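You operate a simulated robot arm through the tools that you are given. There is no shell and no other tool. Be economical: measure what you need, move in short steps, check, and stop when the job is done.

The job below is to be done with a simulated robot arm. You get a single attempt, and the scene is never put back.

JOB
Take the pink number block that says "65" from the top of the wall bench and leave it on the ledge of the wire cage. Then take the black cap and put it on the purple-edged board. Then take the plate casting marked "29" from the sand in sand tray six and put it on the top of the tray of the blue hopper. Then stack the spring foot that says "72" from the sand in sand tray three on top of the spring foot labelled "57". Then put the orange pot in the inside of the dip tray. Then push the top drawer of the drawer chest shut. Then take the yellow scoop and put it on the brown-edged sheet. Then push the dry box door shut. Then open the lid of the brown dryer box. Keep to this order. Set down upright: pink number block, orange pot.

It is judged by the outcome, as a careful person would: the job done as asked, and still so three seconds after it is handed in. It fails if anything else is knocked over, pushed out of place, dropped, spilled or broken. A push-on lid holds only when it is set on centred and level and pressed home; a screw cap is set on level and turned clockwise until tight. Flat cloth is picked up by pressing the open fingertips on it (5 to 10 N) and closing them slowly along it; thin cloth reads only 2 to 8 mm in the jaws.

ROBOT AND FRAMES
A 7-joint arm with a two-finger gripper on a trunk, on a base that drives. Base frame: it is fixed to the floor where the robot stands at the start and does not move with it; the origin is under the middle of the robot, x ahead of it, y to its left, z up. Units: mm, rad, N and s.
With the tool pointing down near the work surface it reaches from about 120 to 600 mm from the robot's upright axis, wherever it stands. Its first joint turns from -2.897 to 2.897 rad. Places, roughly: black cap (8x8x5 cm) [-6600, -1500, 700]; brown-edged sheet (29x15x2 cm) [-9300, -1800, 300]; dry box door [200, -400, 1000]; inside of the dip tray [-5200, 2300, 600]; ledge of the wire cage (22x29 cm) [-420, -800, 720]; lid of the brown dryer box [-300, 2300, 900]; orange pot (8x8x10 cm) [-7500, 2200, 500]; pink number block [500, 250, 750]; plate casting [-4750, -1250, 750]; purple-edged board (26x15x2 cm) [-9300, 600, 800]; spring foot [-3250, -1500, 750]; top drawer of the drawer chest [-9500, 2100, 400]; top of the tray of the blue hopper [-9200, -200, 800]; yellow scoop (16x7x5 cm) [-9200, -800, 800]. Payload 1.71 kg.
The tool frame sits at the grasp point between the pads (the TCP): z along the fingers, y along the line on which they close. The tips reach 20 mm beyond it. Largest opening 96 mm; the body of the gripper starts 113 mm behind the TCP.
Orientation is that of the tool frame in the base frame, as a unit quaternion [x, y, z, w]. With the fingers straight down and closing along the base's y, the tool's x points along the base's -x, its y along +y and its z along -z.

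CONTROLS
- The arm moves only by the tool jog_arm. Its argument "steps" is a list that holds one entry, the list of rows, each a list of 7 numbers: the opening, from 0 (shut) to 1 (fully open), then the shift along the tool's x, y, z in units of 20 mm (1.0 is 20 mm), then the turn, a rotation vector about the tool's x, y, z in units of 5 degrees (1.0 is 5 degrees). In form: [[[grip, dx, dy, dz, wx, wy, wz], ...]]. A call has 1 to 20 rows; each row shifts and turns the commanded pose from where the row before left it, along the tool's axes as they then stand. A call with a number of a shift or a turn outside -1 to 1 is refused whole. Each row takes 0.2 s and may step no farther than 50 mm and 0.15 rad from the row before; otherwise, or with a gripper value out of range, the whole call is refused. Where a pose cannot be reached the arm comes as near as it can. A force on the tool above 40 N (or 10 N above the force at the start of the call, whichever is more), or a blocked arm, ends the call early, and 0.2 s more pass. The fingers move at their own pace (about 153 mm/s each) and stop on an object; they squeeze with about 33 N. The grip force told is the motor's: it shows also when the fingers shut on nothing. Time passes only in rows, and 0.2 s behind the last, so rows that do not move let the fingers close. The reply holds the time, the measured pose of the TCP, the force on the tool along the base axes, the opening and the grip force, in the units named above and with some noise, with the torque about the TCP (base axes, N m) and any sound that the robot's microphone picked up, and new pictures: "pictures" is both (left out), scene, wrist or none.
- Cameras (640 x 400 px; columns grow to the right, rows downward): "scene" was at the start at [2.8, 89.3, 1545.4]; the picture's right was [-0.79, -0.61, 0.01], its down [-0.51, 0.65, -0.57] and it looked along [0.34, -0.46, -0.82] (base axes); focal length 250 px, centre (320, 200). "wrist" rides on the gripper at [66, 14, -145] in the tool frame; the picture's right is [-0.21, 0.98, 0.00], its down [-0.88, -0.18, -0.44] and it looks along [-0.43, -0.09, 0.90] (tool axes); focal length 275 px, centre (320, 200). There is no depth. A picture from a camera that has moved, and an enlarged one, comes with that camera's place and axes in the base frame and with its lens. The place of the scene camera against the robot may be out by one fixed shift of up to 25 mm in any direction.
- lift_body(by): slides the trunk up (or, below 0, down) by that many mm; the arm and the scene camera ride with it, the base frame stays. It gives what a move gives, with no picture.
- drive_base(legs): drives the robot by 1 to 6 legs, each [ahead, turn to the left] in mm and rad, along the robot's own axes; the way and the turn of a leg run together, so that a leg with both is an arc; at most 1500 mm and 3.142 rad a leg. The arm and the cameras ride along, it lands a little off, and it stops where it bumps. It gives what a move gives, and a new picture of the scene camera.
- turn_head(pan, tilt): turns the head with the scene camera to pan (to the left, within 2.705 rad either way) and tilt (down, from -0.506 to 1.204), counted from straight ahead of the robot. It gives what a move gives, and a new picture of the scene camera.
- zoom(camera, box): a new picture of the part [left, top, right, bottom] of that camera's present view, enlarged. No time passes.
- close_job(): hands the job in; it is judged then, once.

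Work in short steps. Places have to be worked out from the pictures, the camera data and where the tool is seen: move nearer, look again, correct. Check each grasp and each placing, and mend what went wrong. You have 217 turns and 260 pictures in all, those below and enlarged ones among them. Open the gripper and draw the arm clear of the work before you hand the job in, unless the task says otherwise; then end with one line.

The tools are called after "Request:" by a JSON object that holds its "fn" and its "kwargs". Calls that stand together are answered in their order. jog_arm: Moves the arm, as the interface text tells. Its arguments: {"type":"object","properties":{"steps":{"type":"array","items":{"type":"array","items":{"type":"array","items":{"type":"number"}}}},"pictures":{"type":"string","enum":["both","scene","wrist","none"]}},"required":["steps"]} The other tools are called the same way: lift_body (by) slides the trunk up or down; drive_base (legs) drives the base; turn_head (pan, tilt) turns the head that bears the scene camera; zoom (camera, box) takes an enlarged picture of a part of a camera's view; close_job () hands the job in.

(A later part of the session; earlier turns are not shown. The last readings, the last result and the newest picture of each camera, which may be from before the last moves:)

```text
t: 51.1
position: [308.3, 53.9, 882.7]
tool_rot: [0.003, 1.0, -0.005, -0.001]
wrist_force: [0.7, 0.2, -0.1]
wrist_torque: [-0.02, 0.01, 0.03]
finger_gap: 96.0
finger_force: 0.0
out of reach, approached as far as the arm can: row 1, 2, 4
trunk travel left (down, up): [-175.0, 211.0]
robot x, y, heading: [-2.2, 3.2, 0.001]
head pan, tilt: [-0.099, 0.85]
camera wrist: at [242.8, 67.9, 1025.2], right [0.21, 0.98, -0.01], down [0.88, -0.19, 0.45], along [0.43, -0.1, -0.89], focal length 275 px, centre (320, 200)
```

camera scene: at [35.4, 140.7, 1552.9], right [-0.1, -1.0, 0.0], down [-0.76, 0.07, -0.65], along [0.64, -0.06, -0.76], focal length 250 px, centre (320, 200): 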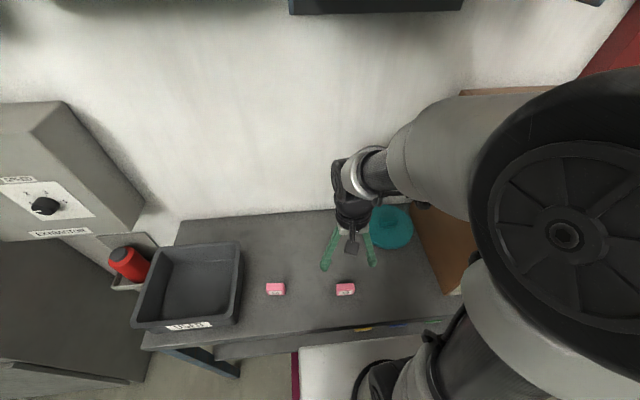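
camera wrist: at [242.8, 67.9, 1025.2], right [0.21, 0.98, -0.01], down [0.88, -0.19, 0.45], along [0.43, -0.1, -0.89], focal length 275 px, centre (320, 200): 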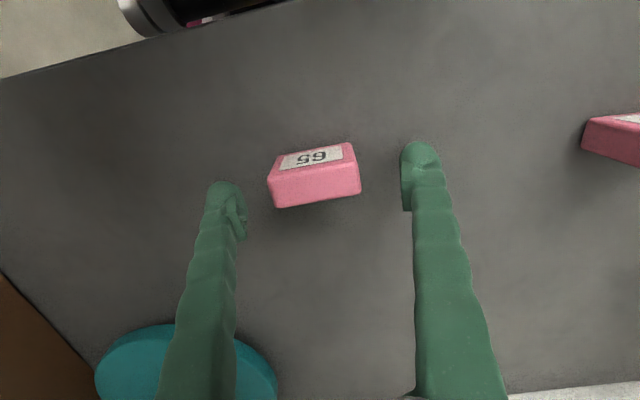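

The arm is too folded here (x stuck at 308). I raise, back the base up 100 mm, and re-approach with more reach.

Request:
{"fn": "jog_arm", "kwargs": {"steps": [[[1, 0, 0, -1, 0, 0, 0], [1, 0, 0, -1, 0, 0, 0], [1, 0, 0, -1, 0, 0, 0], [1, 0, 0, -1, 0, 0, 0]]], "pictures": "none"}}

Request:
{"fn": "drive_base", "kwargs": {"legs": [[-120, 0]]}}

```text
t: 52.1
position: [305.2, 55.2, 962.1]
tool_rot: [0.002, 1.0, -0.006, -0.001]
wrist_force: [0.9, 0.3, 0.6]
wrist_torque: [0.0, 0.0, 0.02]
finger_gap: 96.1
finger_force: 0.0
trunk travel left (down, up): [-175.0, 211.0]
robot x, y, heading: [0.9, 5.4, 0.003]
head pan, tilt: [-0.099, 0.85]
```

```text
t: 53.4
position: [192.1, 54.5, 959.2]
tool_rot: [0.005, 1.0, -0.006, -0.004]
wrist_force: [-0.2, 0.3, 0.2]
wrist_torque: [-0.02, 0.0, -0.01]
finger_gap: 96.1
finger_force: 0.1
trunk travel left (down, up): [-175.0, 211.0]
robot x, y, heading: [-121.8, 1.9, -0.002]
head pan, tilt: [-0.099, 0.85]
camera scene: at [-116.1, 140.6, 1553.4], right [-0.1, -0.99, 0.0], down [-0.74, 0.07, -0.66], along [0.66, -0.07, -0.75], focal length 250 px, centre (320, 200)
```

scene: 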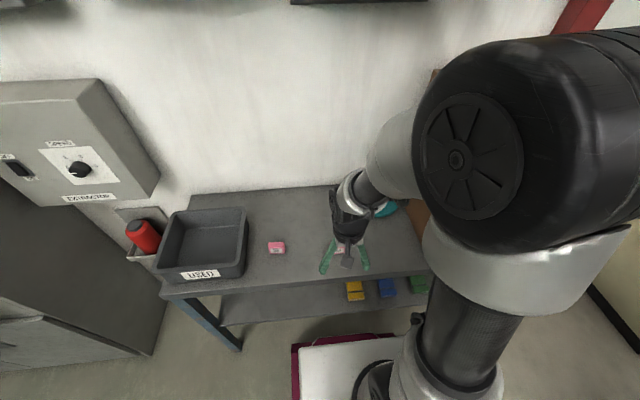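

Now move the tool forward to x≈297 at z≈940 and look.

Request:
{"fn": "jog_arm", "kwargs": {"steps": [[[1, -1, 0, 0, 0, 0, 0], [1, -1, 0, 0, 0, 0, 0], [1, -1, 0, 0, 0, 0, 0], [1, -1, 0, 0, 0, 0, 0], [1, -1, 0, 0, 0, 0, 0], [1, -0.25, -0.08, 1, 0, 0, 0], [1, 0, 0, 1, 0, 0, 0], [1, 0, 0, 0, 0, 0, 0]]], "pictures": "wrist"}}

```text
t: 55.2
position: [302.6, 52.2, 915.9]
tool_rot: [0.005, 1.0, -0.006, -0.007]
wrist_force: [0.3, 0.7, 0.3]
wrist_torque: [-0.01, 0.05, -0.01]
finger_gap: 95.9
finger_force: 0.1
trunk travel left (down, up): [-175.0, 211.0]
robot x, y, heading: [-121.9, 2.6, 0.001]
head pan, tilt: [-0.099, 0.85]
camera wrist: at [239.4, 66.5, 1060.1], right [0.22, 0.98, -0.02], down [0.88, -0.19, 0.43], along [0.42, -0.11, -0.9], focal length 275 px, centre (320, 200)
```

wrist: 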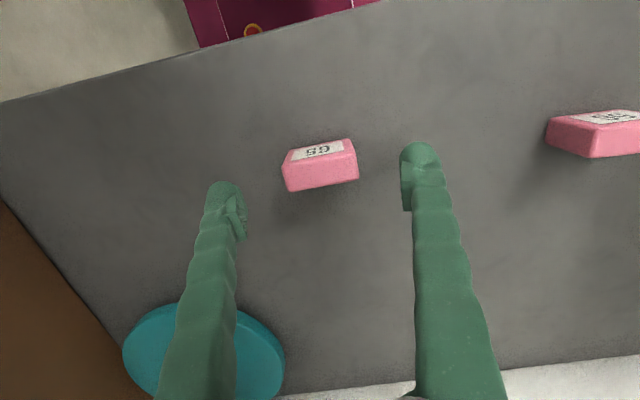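

Block centre (297, 51). I correct 5.5 mm, descend and close.

Request:
{"fn": "jog_arm", "kwargs": {"steps": [[[1, 0.28, 0, 0, 0, -0.15, 0], [1, 0, 0, 0.7, 0, 0, 0], [1, 0, 0, 0.6, 0, 0, 0], [1, 0, 0, 0.6, 0, 0, 0], [1, 0, 0, 0, 0, 0, 0], [0, 0, 0, 0, 0, 0, 0], [0, 0, 0, 0, 0, 0, 0], [0, 0, 0, 0, 0, 0, 0]]], "pictures": "wrist"}}

```text
t: 57.0
position: [295.7, 50.8, 877.0]
tool_rot: [0.005, 1.0, -0.007, 0.0]
wrist_force: [0.2, 1.1, 0.6]
wrist_torque: [0.06, 0.0, 0.0]
finger_gap: 49.6
finger_force: 33.1
trunk travel left (down, up): [-175.0, 211.0]
robot x, y, heading: [-115.0, 0.7, 0.003]
head pan, tilt: [-0.099, 0.85]
camera wrist: at [230.8, 66.1, 1021.9], right [0.21, 0.98, -0.01], down [0.88, -0.19, 0.45], along [0.43, -0.11, -0.89], focal length 275 px, centre (320, 200)
```

wrist: 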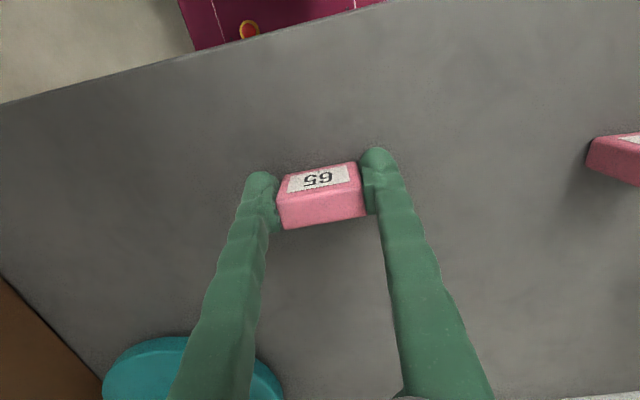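

Gripped 49.6 mm and centred. Gentle lift, then check.

Request:
{"fn": "jog_arm", "kwargs": {"steps": [[[0, 0, 0, -0.2, 0, 0, 0], [0, 0, 0, -0.5, 0, 0, 0], [0, 0, 0, -0.5, 0, 0, 0], [0, 0, 0, -0.7, 0, 0, 0], [0, 0, 0, -0.8, 0, 0, 0], [0, 0, 0, -0.8, 0, 0, 0], [0, 0, 0, -0.8, 0, 0, 0], [0, 0, 0, -0.8, 0, 0, 0], [0, 0, 0, -0.8, 0, 0, 0], [0, 0, 0, -0.8, 0, 0, 0]]], "pictures": "wrist"}}

Request:
{"fn": "turn_head", "kwargs": {"pan": -2.0, "tilt": 0.75}}

```text
t: 59.2
position: [295.3, 52.5, 1012.9]
tool_rot: [0.005, 1.0, -0.006, 0.0]
wrist_force: [-0.3, -0.3, -0.5]
wrist_torque: [0.01, 0.0, -0.02]
finger_gap: 49.6
finger_force: 33.0
trunk travel left (down, up): [-175.0, 211.0]
robot x, y, heading: [-117.5, 1.8, 0.004]
head pan, tilt: [-0.099, 0.85]
camera wrist: at [230.5, 68.3, 1156.2], right [0.22, 0.98, -0.01], down [0.87, -0.19, 0.45], along [0.43, -0.11, -0.89], focal length 275 px, centre (320, 200)
```

wrist: 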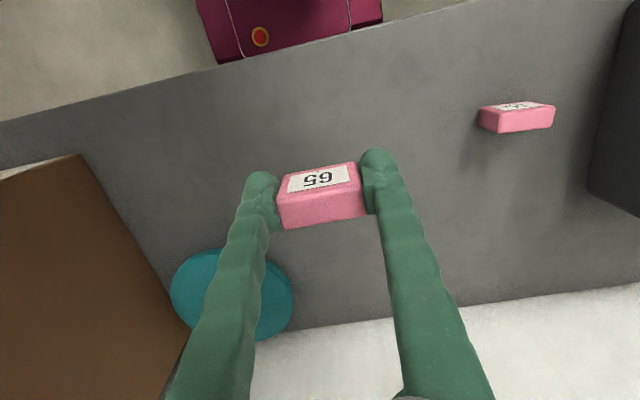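

```text
t: 61.0
position: [296.1, 53.7, 1013.1]
tool_rot: [0.005, 1.0, -0.006, 0.0]
wrist_force: [0.0, 0.0, 0.0]
wrist_torque: [0.02, 0.01, -0.01]
finger_gap: 49.8
finger_force: 33.1
trunk travel left (down, up): [-175.0, 211.0]
robot x, y, heading: [-117.4, 0.2, 0.001]
head pan, tilt: [-2.0, 0.75]
camera scene: at [-195.7, 72.9, 1562.7], right [-0.91, 0.42, 0.02], down [0.27, 0.62, -0.74], along [-0.32, -0.67, -0.68], focal length 250 px, centre (320, 200)
```

scene: 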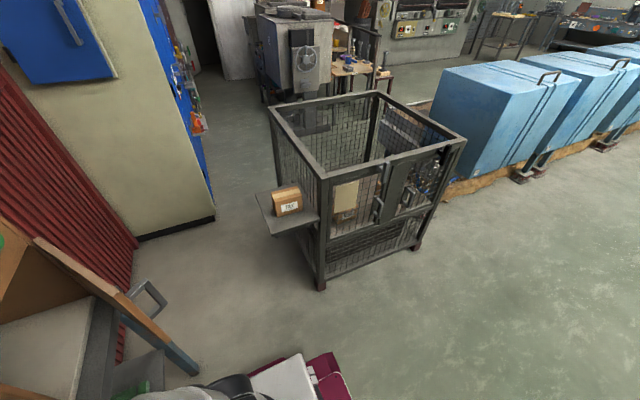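

Block held. The ledge spans about x −303…−542, y −641…−920 with a box on its rear part, so the front strip near (−425, −690) is free. I back up, turn right 90° and approach.

Request:
{"fn": "drive_base", "kwargs": {"legs": [[-300, 0], [0, -1.571], [180, 0]]}}

Request:
{"fn": "turn_head", "kwargs": {"pan": 0.1, "tilt": 0.95}}

```text
t: 68.9
position: [-364.9, -589.8, 1013.4]
tool_rot: [0.706, 0.708, -0.006, -0.004]
wrist_force: [0.7, -0.2, -0.8]
wrist_torque: [-0.07, 0.03, -0.02]
finger_gap: 49.8
finger_force: 33.0
trunk travel left (down, up): [-175.0, 211.0]
robot x, y, heading: [-425.5, -176.0, -1.555]
head pan, tilt: [-2.0, 0.75]
camera scene: at [-350.0, -112.6, 1562.5], right [0.4, 0.92, 0.01], down [0.62, -0.26, -0.74], along [-0.67, 0.3, -0.68], focal length 250 px, centre (320, 200)
```

scene: 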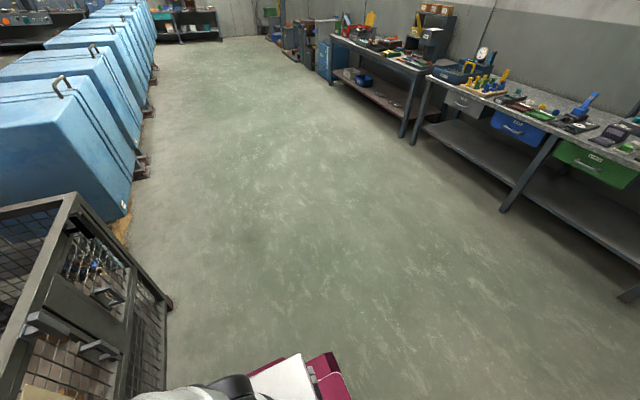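

```text
t: 70.9
position: [-365.2, -577.0, 1018.3]
tool_rot: [0.706, 0.708, -0.011, 0.0]
wrist_force: [-0.1, -0.6, -0.4]
wrist_torque: [0.01, 0.02, -0.02]
finger_gap: 49.9
finger_force: 33.2
trunk travel left (down, up): [-175.0, 211.0]
robot x, y, heading: [-420.7, -175.5, -1.555]
head pan, tilt: [0.099, 0.949]
camera scene: at [-266.1, -220.5, 1545.4], right [-0.99, -0.12, 0.0], down [-0.09, 0.82, -0.57], along [0.07, -0.56, -0.82], focal length 250 px, centre (320, 200)
```

scene: 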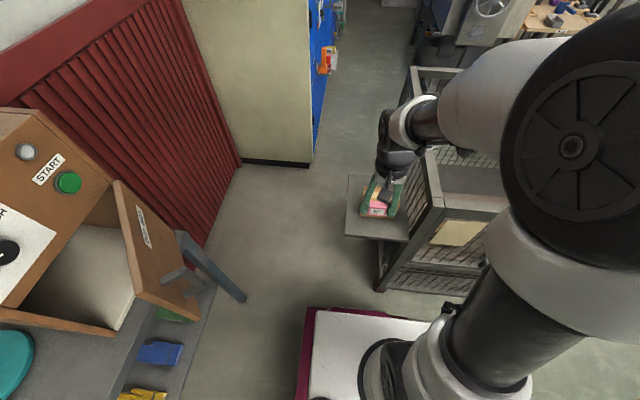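

The ledge is below. I move over the target strip (−425, −680) and use the wrist camera to gauge ledge height.

Request:
{"fn": "jog_arm", "kwargs": {"steps": [[[0, -0.8, -0.5, 0, 0, 0, 0], [0, -0.8, -0.5, 0, 0, 0, 0], [0, -0.8, -0.5, 0, 0, 0, 0], [0, -0.8, -0.5, 0, 0, 0, 0], [0, -0.8, -0.5, 0, 0, 0, 0], [0, -0.8, -0.5, 0, 0, 0, 0], [0, 0, 0, 0, 0, 0, 0]]], "pictures": "wrist"}}

Request:
{"fn": "jog_arm", "kwargs": {"steps": [[[0, 0, 0, 0.8, 0, 0, 0], [0, 0, 0, 0.8, 0, 0, 0], [0, 0, 0, 0.8, 0, 0, 0], [0, 0, 0, 0.8, 0, 0, 0], [0, 0, 0, 0.8, 0, 0, 0], [0, 0, 0, 0, 0, 0, 0]]], "pictures": "wrist"}}

```text
t: 72.5
position: [-426.0, -673.6, 1021.8]
tool_rot: [0.706, 0.708, -0.011, 0.001]
wrist_force: [0.1, 0.8, -0.5]
wrist_torque: [0.01, -0.01, -0.02]
finger_gap: 49.9
finger_force: 32.3
trunk travel left (down, up): [-175.0, 211.0]
robot x, y, heading: [-421.6, -178.0, -1.55]
head pan, tilt: [0.099, 0.949]
camera wrist: at [-410.1, -606.3, 1163.4], right [0.98, -0.2, -0.01], down [-0.18, -0.87, 0.46], along [-0.1, -0.45, -0.89], focal length 275 px, centre (320, 200)
```

wrist: 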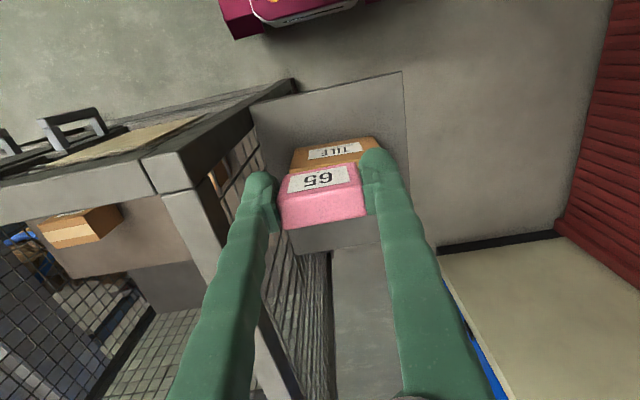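

```text
t: 73.9
position: [-425.4, -674.5, 942.0]
tool_rot: [0.706, 0.708, -0.01, 0.001]
wrist_force: [0.1, -0.1, -0.1]
wrist_torque: [0.02, 0.0, 0.0]
finger_gap: 50.5
finger_force: 33.1
trunk travel left (down, up): [-175.0, 211.0]
robot x, y, heading: [-423.3, -179.9, -1.552]
head pan, tilt: [0.099, 0.949]
camera wrist: at [-410.4, -607.1, 1084.2], right [0.98, -0.2, -0.01], down [-0.18, -0.87, 0.46], along [-0.1, -0.45, -0.89], focal length 275 px, centre (320, 200)
```

wrist: 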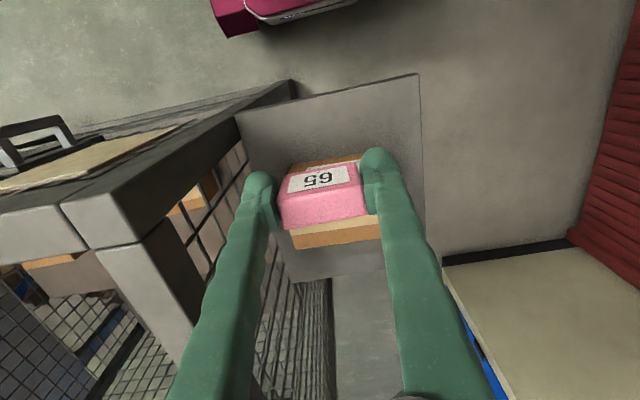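

The ledge top is about z 700–720, near edge y≈−651, box front at y≈−738. I shift to y≈−692 and descend to ~758.

Request:
{"fn": "jog_arm", "kwargs": {"steps": [[[0, -0.45, 0, 0, 0, 0, 0], [0, -0.45, 0, 0.5, 0, 0, 0], [0, 0, 0, 1, 0, 0, 0], [0, 0, 0, 1, 0, 0, 0], [0, 0, 0, 1, 0, 0, 0], [0, 0, 0, 1, 0, 0, 0], [0, 0, 0, 1, 0, 0, 0], [0, 0, 0, 1, 0, 0, 0], [0, 0, 0, 1, 0, 0, 0], [0, 0, 0, 1, 0, 0, 0], [0, 0, 0, 0.7, 0, 0, 0], [0, 0, 0, 0, 0, 0, 0]]]}}

```text
t: 76.5
position: [-427.2, -695.1, 758.5]
tool_rot: [0.706, 0.708, -0.01, 0.0]
wrist_force: [0.1, 0.5, -0.4]
wrist_torque: [-0.03, 0.0, 0.0]
finger_gap: 50.4
finger_force: 33.1
trunk travel left (down, up): [-175.0, 211.0]
robot x, y, heading: [-424.2, -175.2, -1.551]
head pan, tilt: [0.099, 0.949]
camera scene: at [-266.1, -220.6, 1545.4], right [-0.99, -0.12, 0.0], down [-0.09, 0.82, -0.57], along [0.07, -0.56, -0.82], focal length 250 px, centre (320, 200)
camera wrist: at [-411.8, -628.6, 900.7], right [0.98, -0.2, -0.01], down [-0.18, -0.87, 0.46], along [-0.1, -0.45, -0.89], focal length 275 px, centre (320, 200)
```

scene: 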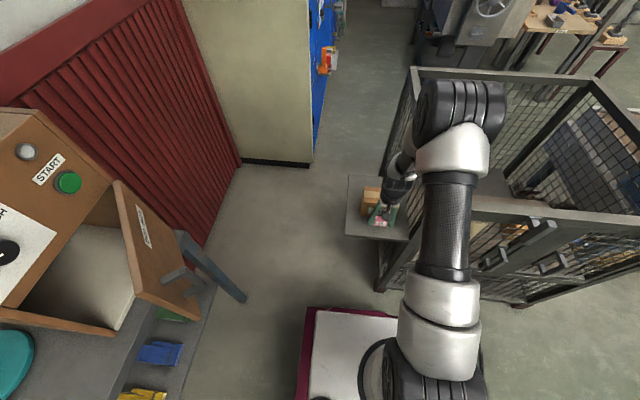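
wrist: 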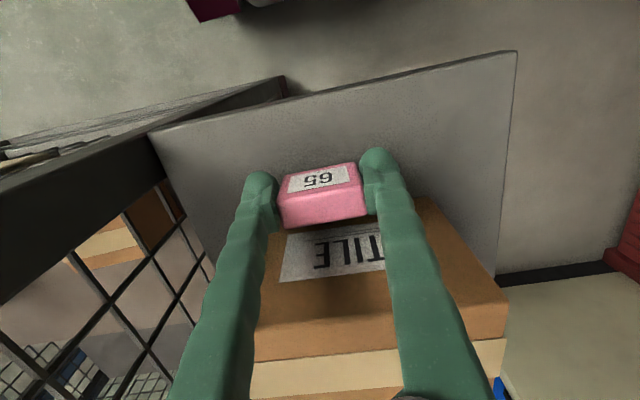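

Ledge ≈704, so contact near TCP 728. Slow descent.

Request:
{"fn": "jog_arm", "kwargs": {"steps": [[[0, 0, 0, 0.4, 0, 0, 0], [0, 0, 0, 0.4, 0, 0, 0], [0, 0, 0, 0.25, 0, 0, 0], [0, 0, 0, 0.2, 0, 0, 0], [0, 0, 0, 0, 0, 0, 0]]], "pictures": "wrist"}}

```text
t: 77.1
position: [-429.6, -686.4, 754.9]
tool_rot: [0.705, 0.708, -0.017, 0.007]
wrist_force: [0.3, -0.1, -0.9]
wrist_torque: [0.03, -0.01, -0.04]
finger_gap: 50.6
finger_force: 33.0
trunk travel left (down, up): [-175.0, 211.0]
robot x, y, heading: [-421.8, -181.6, -1.552]
head pan, tilt: [0.099, 0.949]
stopped in row 2: the force on the tool passed its limit at 47 N (the readings are from after the stop); the commanded pose is now the measured one
camera wrist: at [-412.5, -616.6, 895.8], right [0.98, -0.2, -0.01], down [-0.18, -0.86, 0.48], along [-0.1, -0.47, -0.88], focal length 275 px, centre (320, 200)
```

wrist: 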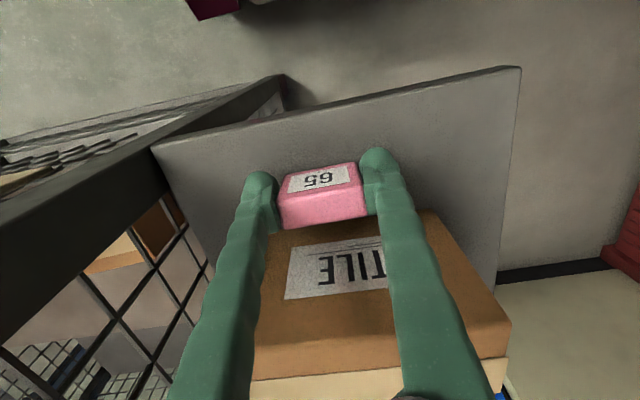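

It stopped at 47 N — probably the ledge itself is nearer z≈730. I level the tool by 2°, and lower in 2 mm steps.

Request:
{"fn": "jog_arm", "kwargs": {"steps": [[[0, -0.15, 0.1, 0, 0, 0.35, 0], [0, 0, 0, 0.1, 0, 0, 0], [0, 0, 0, 0.1, 0, 0, 0], [0, 0, 0, 0, 0, 0, 0]]], "pictures": "wrist"}}

```text
t: 78.1
position: [-425.4, -689.1, 750.0]
tool_rot: [0.706, 0.708, -0.006, -0.003]
wrist_force: [0.3, 0.6, -0.7]
wrist_torque: [0.01, 0.0, 0.05]
finger_gap: 50.9
finger_force: 32.6
trunk travel left (down, up): [-175.0, 211.0]
robot x, y, heading: [-418.1, -177.3, -1.551]
head pan, tilt: [0.099, 0.949]
camera wrist: at [-410.3, -624.9, 893.3], right [0.98, -0.2, -0.01], down [-0.18, -0.88, 0.45], along [-0.1, -0.44, -0.89], focal length 275 px, centre (320, 200)
```

wrist: 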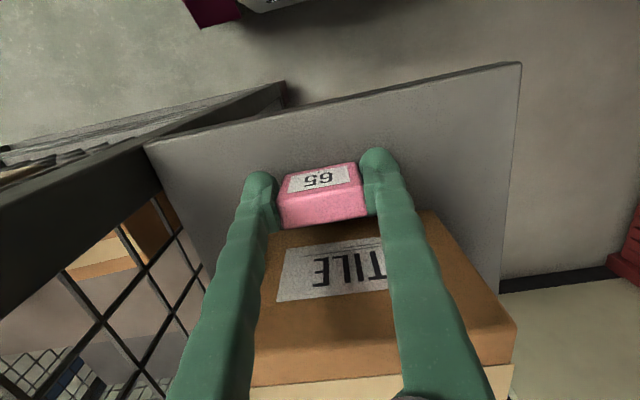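

No contact at z=750 now. Continue down in 3 mm steps.

Request:
{"fn": "jog_arm", "kwargs": {"steps": [[[0, 0, 0, 0.15, 0, 0, 0], [0, 0, 0, 0.15, 0, 0, 0], [0, 0, 0, 0.15, 0, 0, 0], [0, 0, 0, 0, 0, 0, 0]]], "pictures": "none"}}

```text
t: 78.7
position: [-427.0, -679.9, 757.0]
tool_rot: [0.706, 0.708, -0.013, 0.004]
wrist_force: [-1.1, 0.3, -0.9]
wrist_torque: [0.0, 0.0, 0.01]
finger_gap: 50.8
finger_force: 33.0
trunk travel left (down, up): [-175.0, 211.0]
robot x, y, heading: [-423.2, -175.7, -1.556]
head pan, tilt: [0.099, 0.949]
stopped in row 3: the force on the tool passed its limit at 46 N (the readings are from after the stop); the commanded pose is now the measured one
```

Contact near TCP 745 (ledge ≈720). I re-level and approach with 1–2 mm steps so it stops gently.

Request:
{"fn": "jog_arm", "kwargs": {"steps": [[[0, -0.45, 0, 0, 0, 0.25, 0], [0, 0, 0, 0.2, 0, 0, 0], [0, 0, 0, 0.15, 0, 0, 0], [0, 0, 0, 0.05, 0, 0, 0], [0, 0, 0, 0.05, 0, 0, 0], [0, 0, 0, 0.05, 0, 0, 0], [0, 0, 0, 0, 0, 0, 0]]], "pictures": "wrist"}}

```text
t: 80.2
position: [-426.5, -678.7, 756.6]
tool_rot: [0.706, 0.708, -0.012, 0.003]
wrist_force: [0.5, -0.7, -0.6]
wrist_torque: [-0.02, 0.01, 0.0]
finger_gap: 50.9
finger_force: 33.2
trunk travel left (down, up): [-175.0, 211.0]
robot x, y, heading: [-421.8, -177.9, -1.543]
head pan, tilt: [0.099, 0.949]
stopped in row 7: the force on the tool passed its limit at 41 N (the readings are from after the stop); the commanded pose is now the measured one
camera wrist: at [-411.3, -611.4, 897.8], right [0.98, -0.2, -0.01], down [-0.18, -0.87, 0.47], along [-0.1, -0.45, -0.89], focal length 275 px, centre (320, 200)
```

wrist: 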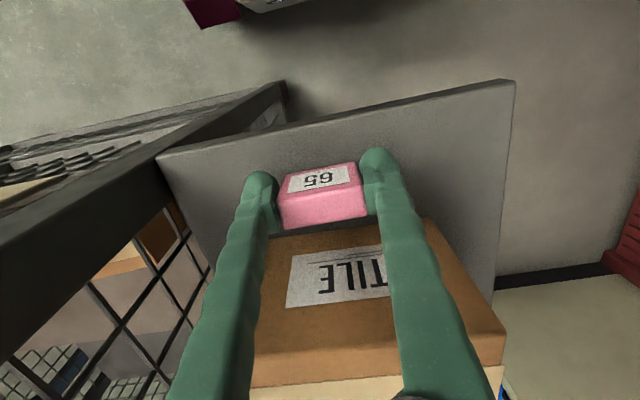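

Contact occurs just below TCP≈748, and each stop springs the body back. I go to ~747.5 and open in the same call.

Request:
{"fn": "jog_arm", "kwargs": {"steps": [[[0, -0.45, 0, 0, 0, 0.22, 0], [0, 0, 0, 0.2, 0, 0, 0], [0, 0, 0, 0.15, 0, 0, 0], [0, 0, 0, 0.07, 0, 0, 0], [0, 0, 0, 0, 0, 0, 0], [0.65, 0, 0, 0, 0, 0, 0], [0.8, 0, 0, 0, 0, 0, 0], [0.9, 0, 0, 0, 0, 0, 0]]], "pictures": "wrist"}}

```text
t: 82.0
position: [-426.3, -690.0, 747.1]
tool_rot: [0.707, 0.707, -0.004, -0.004]
wrist_force: [0.3, -0.6, -0.4]
wrist_torque: [-0.01, -0.03, 0.01]
finger_gap: 86.3
finger_force: 0.1
trunk travel left (down, up): [-175.0, 211.0]
robot x, y, heading: [-420.2, -179.8, -1.551]
head pan, tilt: [0.099, 0.949]
camera wrist: at [-411.1, -624.1, 891.0], right [0.98, -0.2, -0.01], down [-0.18, -0.88, 0.45], along [-0.1, -0.44, -0.89], focal length 275 px, centre (320, 200)
```

wrist: 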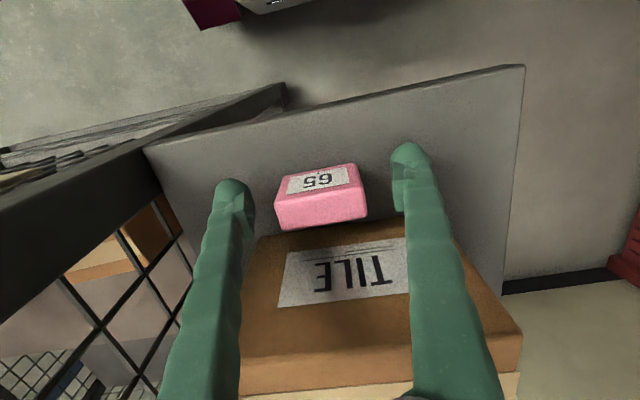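

Released and standing upright. I rise straight up and verify with the scene camera.

Request:
{"fn": "jog_arm", "kwargs": {"steps": [[[0.9, 0, 0, -0.5, 0, 0, 0], [0.9, 0, 0, -1, 0, 0, 0], [0.9, 0, 0, -1, 0, 0, 0], [0.9, 0, 0, -1, 0, 0, 0], [0.9, 0, 0, -1, 0, 0, 0], [0.9, 0, 0, -1, 0, 0, 0], [0.9, 0.5, 0, -1, 0, 0, 0], [0.9, 0.5, 0, -1, 0, 0, 0], [0.9, 0.5, 0, -1, 0, 0, 0], [0.9, 0.5, 0, -1, 0, 0, 0], [0.9, 1, 0, -1, 0, 0, 0], [0.9, 1, 0, -1, 0, 0, 0], [0.9, 1, 0, -1, 0, 0, 0], [0.9, 1, 0, -1, 0, 0, 0]]], "pictures": "wrist"}}

Request:
{"fn": "zoom", "kwargs": {"camera": "wrist", "box": [200, 60, 440, 210]}}

```text
t: 85.0
position: [-426.0, -568.1, 1016.2]
tool_rot: [0.706, 0.708, -0.005, -0.004]
wrist_force: [-0.3, 0.0, -0.2]
wrist_torque: [-0.04, 0.01, -0.02]
finger_gap: 86.2
finger_force: 0.1
trunk travel left (down, up): [-175.0, 211.0]
robot x, y, heading: [-421.8, -178.9, -1.549]
head pan, tilt: [0.099, 0.949]
camera wrist: at [-409.8, -502.3, 1159.3], right [0.98, -0.2, -0.01], down [-0.18, -0.88, 0.45], along [-0.1, -0.44, -0.89], focal length 275 px, centre (320, 200)
```

wrist: 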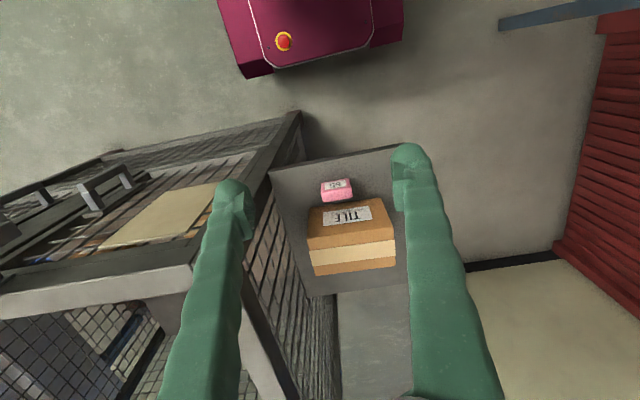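

```text
2.67 times, centred on (320, 135) of wrist
camera zoom: at [-409.8, -502.3, 1159.3], right [0.98, -0.2, -0.01], down [-0.18, -0.88, 0.45], along [-0.1, -0.44, -0.89], focal length 734 px, centre (320, 373)
```

zoom: 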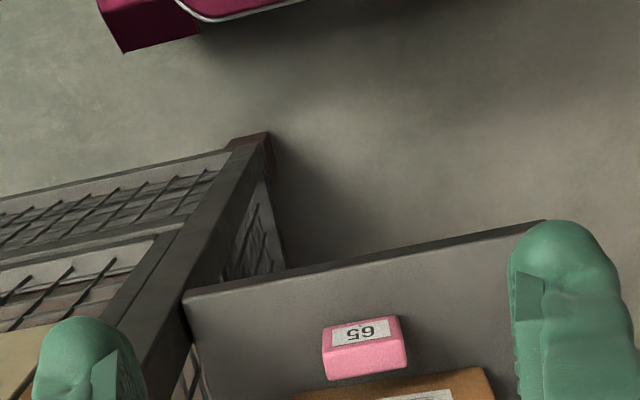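

Block 65 is upright on the ledge. Now to the black cap: I back away, turn to face down the aisle (−x) and drive, looking toward the trays on the way.

Request:
{"fn": "drive_base", "kwargs": {"legs": [[-350, 0], [0, -1.592], [1500, 0], [1300, 0]]}}

Request:
{"fn": "turn_head", "kwargs": {"pan": 0.9, "tilt": 0.5}}

```text
t: 106.1
position: [-3592.7, 292.8, 1015.9]
tool_rot: [1.0, -0.025, -0.001, -0.006]
wrist_force: [-0.2, 0.0, 0.6]
wrist_torque: [0.01, 0.0, -0.03]
finger_gap: 86.4
finger_force: 0.0
trunk travel left (down, up): [-175.0, 211.0]
robot x, y, heading: [-3202.3, 269.8, 3.113]
head pan, tilt: [0.099, 0.949]
camera scene: at [-3253.3, 99.9, 1545.4], right [-0.07, 1.0, 0.0], down [0.82, 0.05, -0.57], along [-0.57, -0.04, -0.82], focal length 250 px, centre (320, 200)
```

scene: 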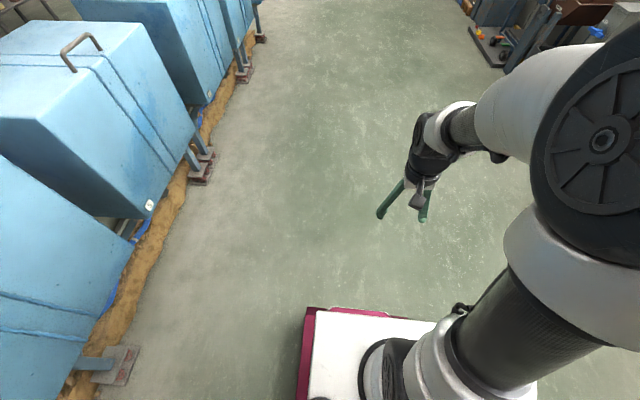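

```text
t: 107.2
position: [-3577.3, 291.1, 1020.4]
tool_rot: [1.0, -0.024, -0.008, -0.007]
wrist_force: [1.0, 0.3, 0.1]
wrist_torque: [-0.01, 0.03, 0.02]
finger_gap: 86.2
finger_force: 0.1
trunk travel left (down, up): [-175.0, 211.0]
robot x, y, heading: [-3204.4, 268.1, 3.112]
head pan, tilt: [0.901, 0.499]
camera scene: at [-3239.8, 35.3, 1583.1], right [-0.76, 0.65, -0.01], down [0.32, 0.36, -0.87], along [-0.56, -0.67, -0.49], focal length 250 px, centre (320, 200)
```

scene: 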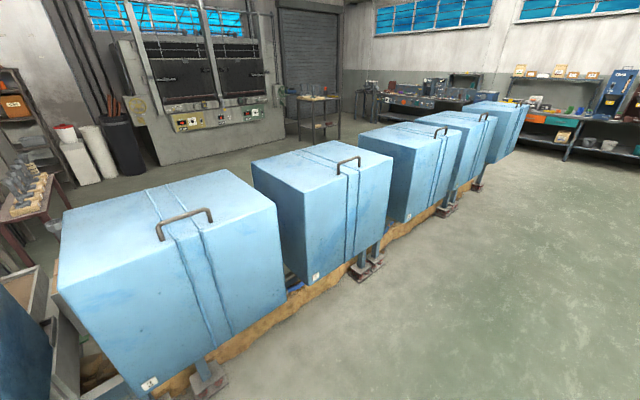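

The blue-covered row is on the left; its end is near x≈−6500. I drive further down the aisle and look toward the cap's area.

Request:
{"fn": "drive_base", "kwargs": {"legs": [[1500, 0.0], [1500, 0], [700, 0]]}}

Request:
{"fn": "turn_head", "kwargs": {"pan": 1.3, "tilt": 0.5}}

```text
t: 126.8
position: [-7351.2, 378.2, 1020.7]
tool_rot: [1.0, -0.021, -0.007, -0.006]
wrist_force: [0.3, -0.2, -0.5]
wrist_torque: [0.0, 0.01, 0.0]
finger_gap: 86.5
finger_force: 0.0
trunk travel left (down, up): [-175.0, 211.0]
robot x, y, heading: [-6975.3, 359.1, 3.111]
head pan, tilt: [0.901, 0.499]
camera scene: at [-7012.2, 124.5, 1583.1], right [-0.77, 0.64, -0.01], down [0.32, 0.37, -0.87], along [-0.56, -0.67, -0.49], focal length 250 px, centre (320, 200)
```

scene: 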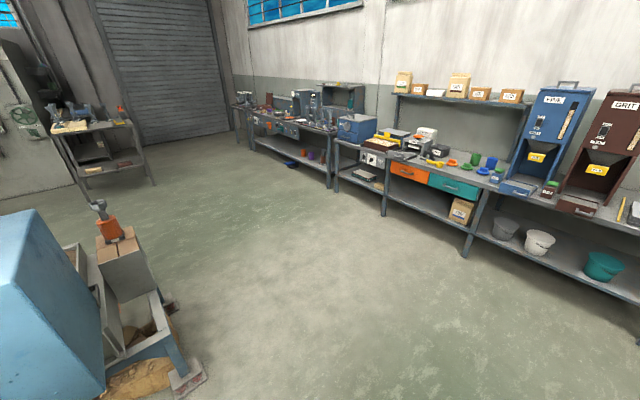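

```text
t: 127.6
position: [-7336.5, 379.4, 1025.5]
tool_rot: [1.0, -0.021, -0.015, -0.006]
wrist_force: [-0.3, -1.1, -0.1]
wrist_torque: [-0.01, -0.06, 0.02]
finger_gap: 86.3
finger_force: 0.0
trunk travel left (down, up): [-175.0, 211.0]
robot x, y, heading: [-6976.4, 359.4, 3.116]
head pan, tilt: [1.3, 0.499]
camera scene: at [-6981.0, 107.2, 1583.7], right [-0.96, 0.29, -0.02], down [0.16, 0.46, -0.88], along [-0.25, -0.84, -0.48], focal length 250 px, centre (320, 200)
```

scene: 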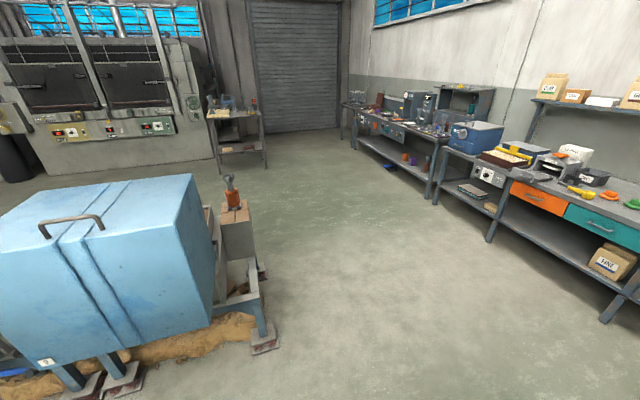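

The cap spot is hidden behind the last blue cover. I drive round the end of the row and look.

Request:
{"fn": "drive_base", "kwargs": {"legs": [[500, 0], [0, 1.596], [1500, 0], [300, 0]]}}

Request:
{"fn": "turn_head", "kwargs": {"pan": 1.4, "tilt": 0.6}}

```text
t: 144.7
position: [-7477.4, -1786.3, 1026.7]
tool_rot: [0.712, 0.702, -0.015, 0.006]
wrist_force: [0.0, -0.1, 1.0]
wrist_torque: [0.01, -0.04, 0.04]
finger_gap: 86.4
finger_force: 0.1
trunk travel left (down, up): [-175.0, 211.0]
robot x, y, heading: [-7466.9, -1427.4, -1.566]
head pan, tilt: [1.3, 0.499]
camera scene: at [-7231.1, -1424.5, 1583.7], right [-0.27, -0.96, -0.02], down [-0.46, 0.14, -0.88], along [0.85, -0.23, -0.48], focal length 250 px, centre (320, 200)
```

scene: 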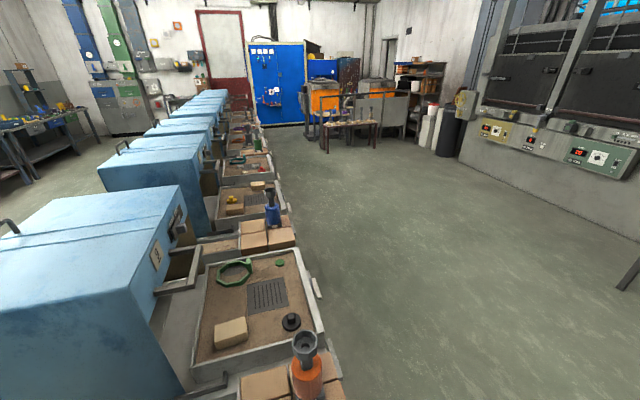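

```text
t: 145.4
position: [-7476.4, -1770.8, 1031.3]
tool_rot: [0.712, 0.702, -0.021, 0.013]
wrist_force: [-0.9, 0.4, -0.2]
wrist_torque: [-0.07, 0.0, 0.03]
finger_gap: 86.3
finger_force: 0.0
trunk travel left (down, up): [-175.0, 211.0]
robot x, y, heading: [-7465.8, -1425.6, -1.567]
head pan, tilt: [1.4, 0.6]
camera scene: at [-7231.8, -1414.9, 1574.8], right [-0.17, -0.99, -0.02], down [-0.56, 0.11, -0.82], along [0.81, -0.13, -0.57], focal length 250 px, centre (320, 200)
```

scene: 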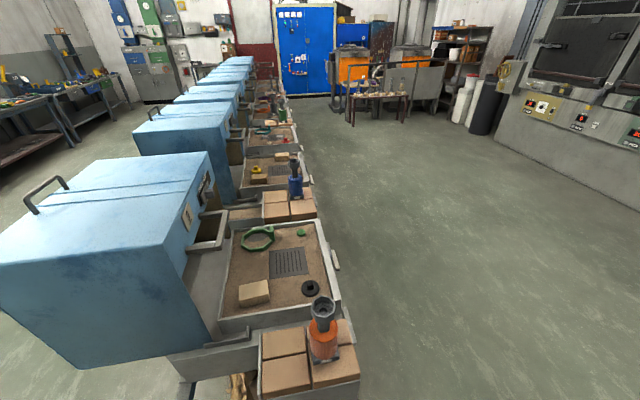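

The sand trays are on this side. I zoom on the dark round object in the nearest tray.

Request:
{"fn": "zoom", "kwargs": {"camera": "scene", "box": [210, 210, 370, 310]}}

Request:
{"fn": "zoom", "kwargs": {"camera": "scene", "box": [210, 90, 338, 170]}}

```text
4.00 times, centred on (290, 260) of scene
camera zoom: at [-7231.8, -1414.9, 1574.8], right [-0.17, -0.99, -0.02], down [-0.56, 0.11, -0.82], along [0.81, -0.13, -0.57], focal length 1002 px, centre (440, -40)
```

zoom: 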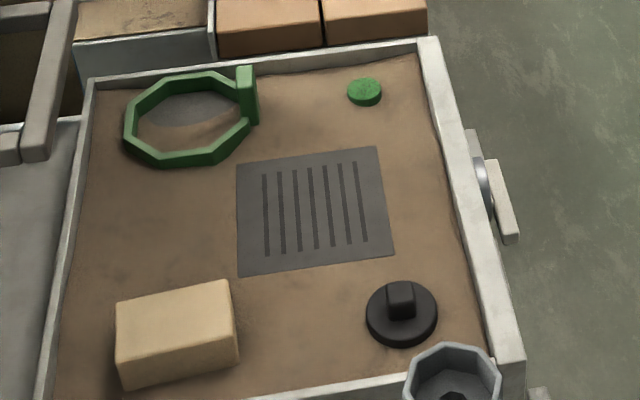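

```text
5.00 times, centred on (274, 130) of scene
camera zoom: at [-7231.8, -1414.9, 1574.8], right [-0.17, -0.99, -0.02], down [-0.56, 0.11, -0.82], along [0.81, -0.13, -0.57], focal length 1253 px, centre (550, 550)
```

zoom: 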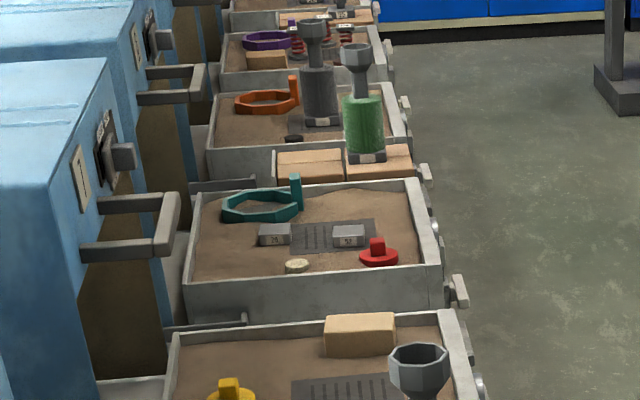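

The black cap (disc with a grip bar) sits near (−6600, −1470). I drive round to stand at about (−6600, −1950) facing the tray.

Request:
{"fn": "drive_base", "kwargs": {"legs": [[520, 0], [0, 1.57], [860, 0], [0, 1.57]]}}

Request:
{"fn": "turn_head", "kwargs": {"pan": 0.1, "tilt": 0.9}}

```text
t: 155.9
position: [-6649.9, -1927.8, 1037.9]
tool_rot: [-0.027, 0.999, -0.004, 0.034]
wrist_force: [-0.1, 0.4, -0.7]
wrist_torque: [0.05, -0.03, 0.03]
finger_gap: 86.1
finger_force: 0.1
trunk travel left (down, up): [-175.0, 211.0]
robot x, y, heading: [-6973.9, -1935.0, 0.072]
head pan, tilt: [1.4, 0.6]
stopped in leg 3: the robot was blocked; the commanded pose is now the measured one
camera scene: at [-7025.1, -1706.1, 1574.7], right [1.0, -0.1, -0.01], down [-0.06, -0.56, -0.82], along [0.07, 0.82, -0.57], focal length 250 px, centre (320, 200)
```

scene: 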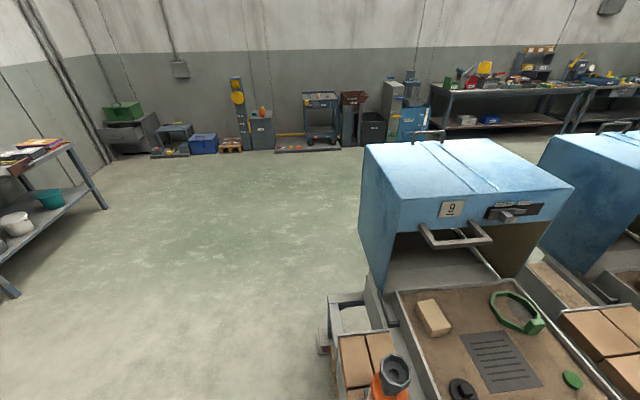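

```text
t: 157.4
position: [-6654.8, -1927.1, 1038.2]
tool_rot: [-0.026, 0.999, -0.005, 0.035]
wrist_force: [-0.8, 0.4, 1.1]
wrist_torque: [0.01, -0.03, -0.02]
finger_gap: 86.5
finger_force: 0.0
trunk travel left (down, up): [-175.0, 211.0]
robot x, y, heading: [-6976.3, -1938.0, 0.072]
head pan, tilt: [0.099, 0.901]
camera scene: at [-6955.0, -1780.4, 1549.0], right [0.17, -0.98, 0.0], down [-0.78, -0.14, -0.61], along [0.6, 0.11, -0.79], focal length 250 px, centre (320, 200)
```

scene: 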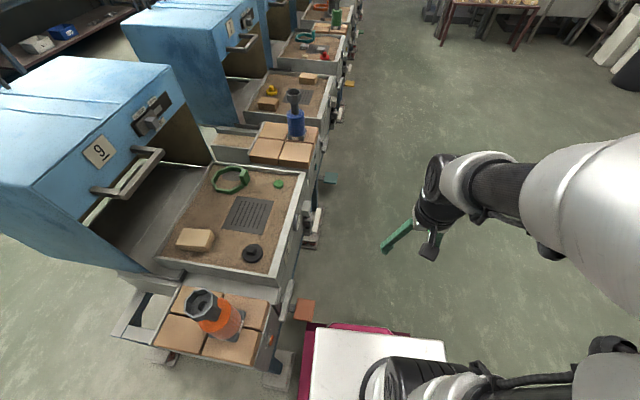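

The base bumped a floor pedal near the tray's corner; I back off, swing wider (turning at y≈−2250), then approach facing the tray.

Request:
{"fn": "drive_base", "kwargs": {"legs": [[-150, 0], [0, -0.598], [615, 0], [0, 2.097]]}}

Request:
{"fn": "turn_head", "kwargs": {"pan": 0.15, "tilt": 0.9}}

```text
t: 170.1
position: [-6585.8, -1927.9, 1037.7]
tool_rot: [0.719, -0.694, -0.022, -0.027]
wrist_force: [-0.1, 0.6, -0.1]
wrist_torque: [-0.02, 0.02, -0.01]
finger_gap: 86.3
finger_force: 0.0
trunk travel left (down, up): [-175.0, 211.0]
robot x, y, heading: [-6575.6, -2249.5, 1.635]
head pan, tilt: [0.099, 0.901]
camera scene: at [-6746.5, -2226.2, 1549.0], right [0.99, 0.16, 0.0], down [0.12, -0.78, -0.61], along [-0.1, 0.6, -0.79], focal length 250 px, centre (320, 200)
```

scene: 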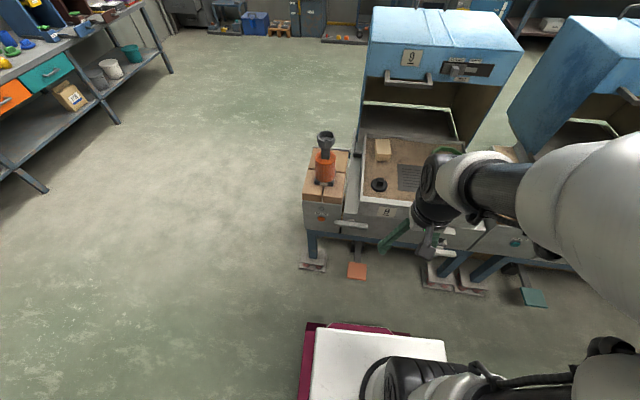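

```text
t: 170.7
position: [-6583.8, -1939.1, 1041.4]
tool_rot: [0.719, -0.693, -0.025, -0.031]
wrist_force: [0.3, 1.4, 1.0]
wrist_torque: [-0.08, -0.02, 0.03]
finger_gap: 86.3
finger_force: 0.1
trunk travel left (down, up): [-175.0, 211.0]
robot x, y, heading: [-6572.8, -2249.8, 1.63]
head pan, tilt: [0.15, 0.901]
camera scene: at [-6750.4, -2222.2, 1548.9], right [0.98, 0.21, 0.0], down [0.16, -0.78, -0.61], along [-0.13, 0.59, -0.8], focal length 250 px, centre (320, 200)
```

scene: 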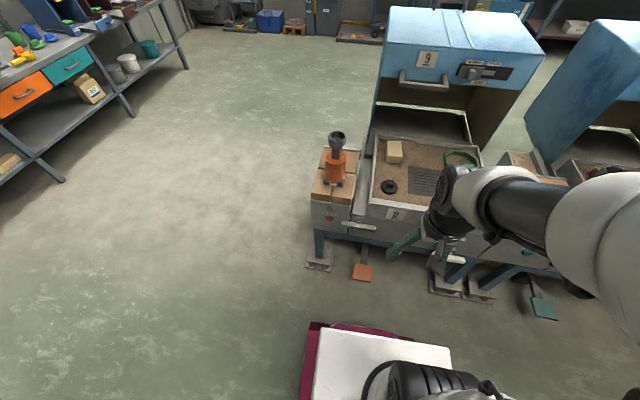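

This is unit 9; the cap is at about (−6603, −1475). I straighten and drive forward 235 mm, staying clear of the pedals.

Request:
{"fn": "drive_base", "kwargs": {"legs": [[0, -0.055], [235, 0]]}}

Request:
{"fn": "jog_arm", "kwargs": {"steps": [[[0.9, -0.8, 0, 0, 0, 0, 0], [0.9, -0.8, 0, 0, 0, 0, 0], [0.9, -0.8, 0, 0, 0, 0, 0], [0.9, -0.8, 0, 0, 0, 0, 0], [0.9, -0.8, 0, 0, 0, 0, 0], [0.9, -0.8, 0, 0, 0, 0, 0], [0.9, -0.8, 0, 0.5, 0, 0, 0], [0.9, -0.8, 0, 0.5, 0, 0, 0], [0.9, 0, 0, 0, 0, 0, 0]]]}}

```text
t: 173.0
position: [-6567.9, -1713.7, 1045.9]
tool_rot: [-0.698, 0.714, 0.029, 0.037]
wrist_force: [0.0, 0.3, 0.5]
wrist_torque: [-0.02, 0.03, -0.02]
finger_gap: 86.4
finger_force: 0.1
trunk travel left (down, up): [-175.0, 211.0]
robot x, y, heading: [-6572.1, -2014.7, 1.573]
head pan, tilt: [0.15, 0.901]
camera scene: at [-6748.7, -2005.2, 1549.5], right [0.99, 0.15, 0.0], down [0.12, -0.77, -0.62], along [-0.09, 0.61, -0.78], focal length 250 px, centre (320, 200)
```

scene: 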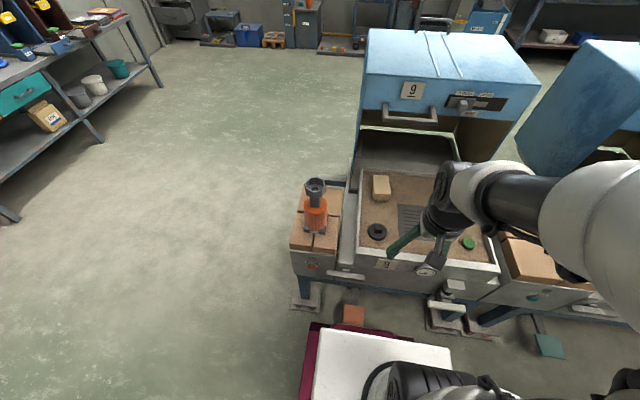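

```text
t: 175.0
position: [-6563.6, -1580.6, 1035.6]
tool_rot: [-0.698, 0.714, 0.029, 0.036]
wrist_force: [0.0, 0.6, -0.1]
wrist_torque: [0.0, -0.02, -0.01]
finger_gap: 86.4
finger_force: 0.1
trunk travel left (down, up): [-175.0, 211.0]
robot x, y, heading: [-6577.7, -2015.7, 1.57]
head pan, tilt: [0.15, 0.901]
camera scene: at [-6748.7, -1979.0, 1549.0], right [0.99, 0.15, 0.0], down [0.12, -0.79, -0.61], along [-0.09, 0.6, -0.79], focal length 250 px, centre (320, 200)
camera wrist: at [-6580.9, -1661.1, 1172.7], right [-0.97, 0.23, 0.01], down [0.2, 0.83, 0.53], along [0.11, 0.51, -0.85], focal length 275 px, centre (320, 200)
```

scene: 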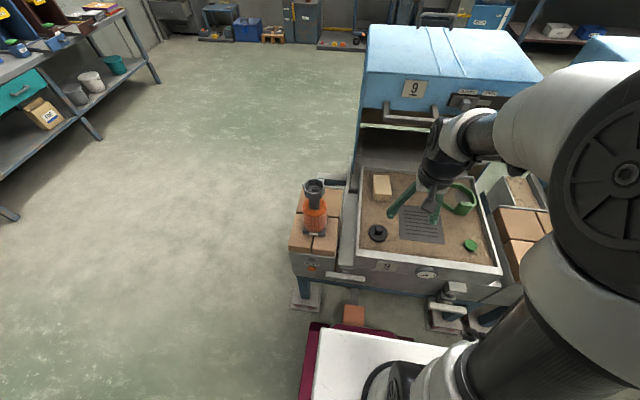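
wrist: 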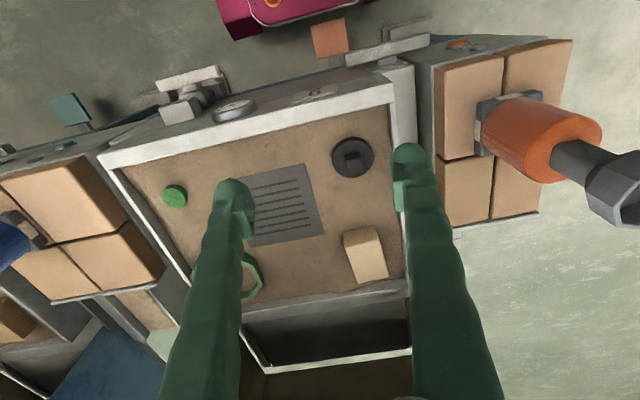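

I zoom on the cap to see its grip bar.

Request:
{"fn": "zoom", "kwargs": {"camera": "wrist", "box": [304, 120, 400, 180]}}

```text
6.67 times, centred on (352, 150) of wrist
camera zoom: at [-6580.9, -1661.1, 1172.7], right [-0.97, 0.23, 0.01], down [0.2, 0.83, 0.53], along [0.11, 0.51, -0.85], focal length 1835 px, centre (107, 533)
```

zoom: 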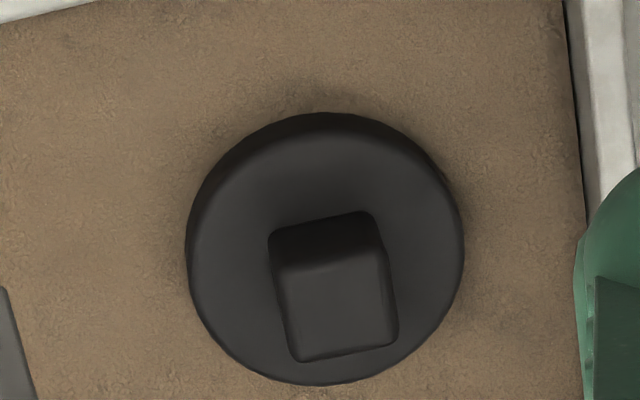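

Cap centre ≈ (−6600, −1444), knob ≈30 mm wide with its top near z≈712. I level the tool and descend to above it.

Request:
{"fn": "jog_arm", "kwargs": {"steps": [[[0.7, 0, 0, 0, 0, 1, 0], [0.7, -0.53, 0.14, 0.9, 0, 0, 0], [0.7, -0.53, 0.14, 0.9, 0, 0, 0], [0.7, -0.53, 0.14, 0.9, 0, 0, 0], [0.7, -0.53, 0.14, 0.9, 0, 0, 0], [0.7, -0.53, 0.14, 0.9, 0, 0, 0], [0.7, -0.53, 0.14, 0.9, 0, 0, 0], [0.7, -0.53, 0.14, 0.9, 0, 0, 0], [0.7, -0.53, 0.14, 0.9, 0, 0, 0], [0.7, -0.53, 0.14, 0.9, 0, 0, 0], [0.7, -0.53, 0.14, 0.9, 0, 0, 0], [0.7, -0.53, 0.14, 0.9, 0, 0, 0], [0.7, -0.53, 0.14, 0.9, 0, 0, 0], [0.7, -0.53, 0.14, 0.9, 0, 0, 0], [0.7, 0, 0, 0, 0, 0, 0]]]}}

```text
t: 178.2
position: [-6594.3, -1441.0, 804.9]
tool_rot: [-0.698, 0.716, -0.001, 0.006]
wrist_force: [-1.0, 0.0, 0.1]
wrist_torque: [0.0, -0.01, -0.01]
finger_gap: 67.3
finger_force: 0.1
trunk travel left (down, up): [-175.0, 211.0]
robot x, y, heading: [-6578.9, -2008.4, 1.568]
head pan, tilt: [0.15, 0.901]
camera scene: at [-6748.7, -1979.0, 1549.0], right [0.99, 0.15, 0.0], down [0.12, -0.79, -0.61], along [-0.09, 0.6, -0.79], focal length 250 px, centre (320, 200)
camera wrist: at [-6611.1, -1508.8, 946.9], right [-0.97, 0.23, -0.01], down [0.2, 0.87, 0.45], along [0.11, 0.44, -0.89], focal length 275 px, centre (320, 200)
```

scene: 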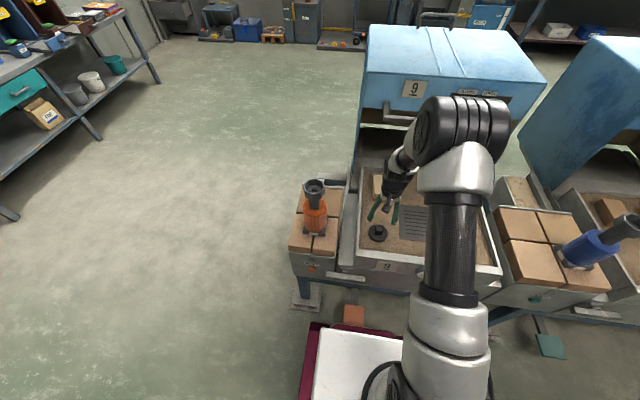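
wrist: 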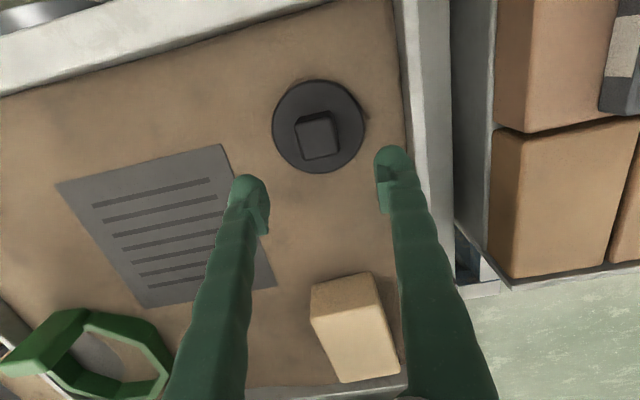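

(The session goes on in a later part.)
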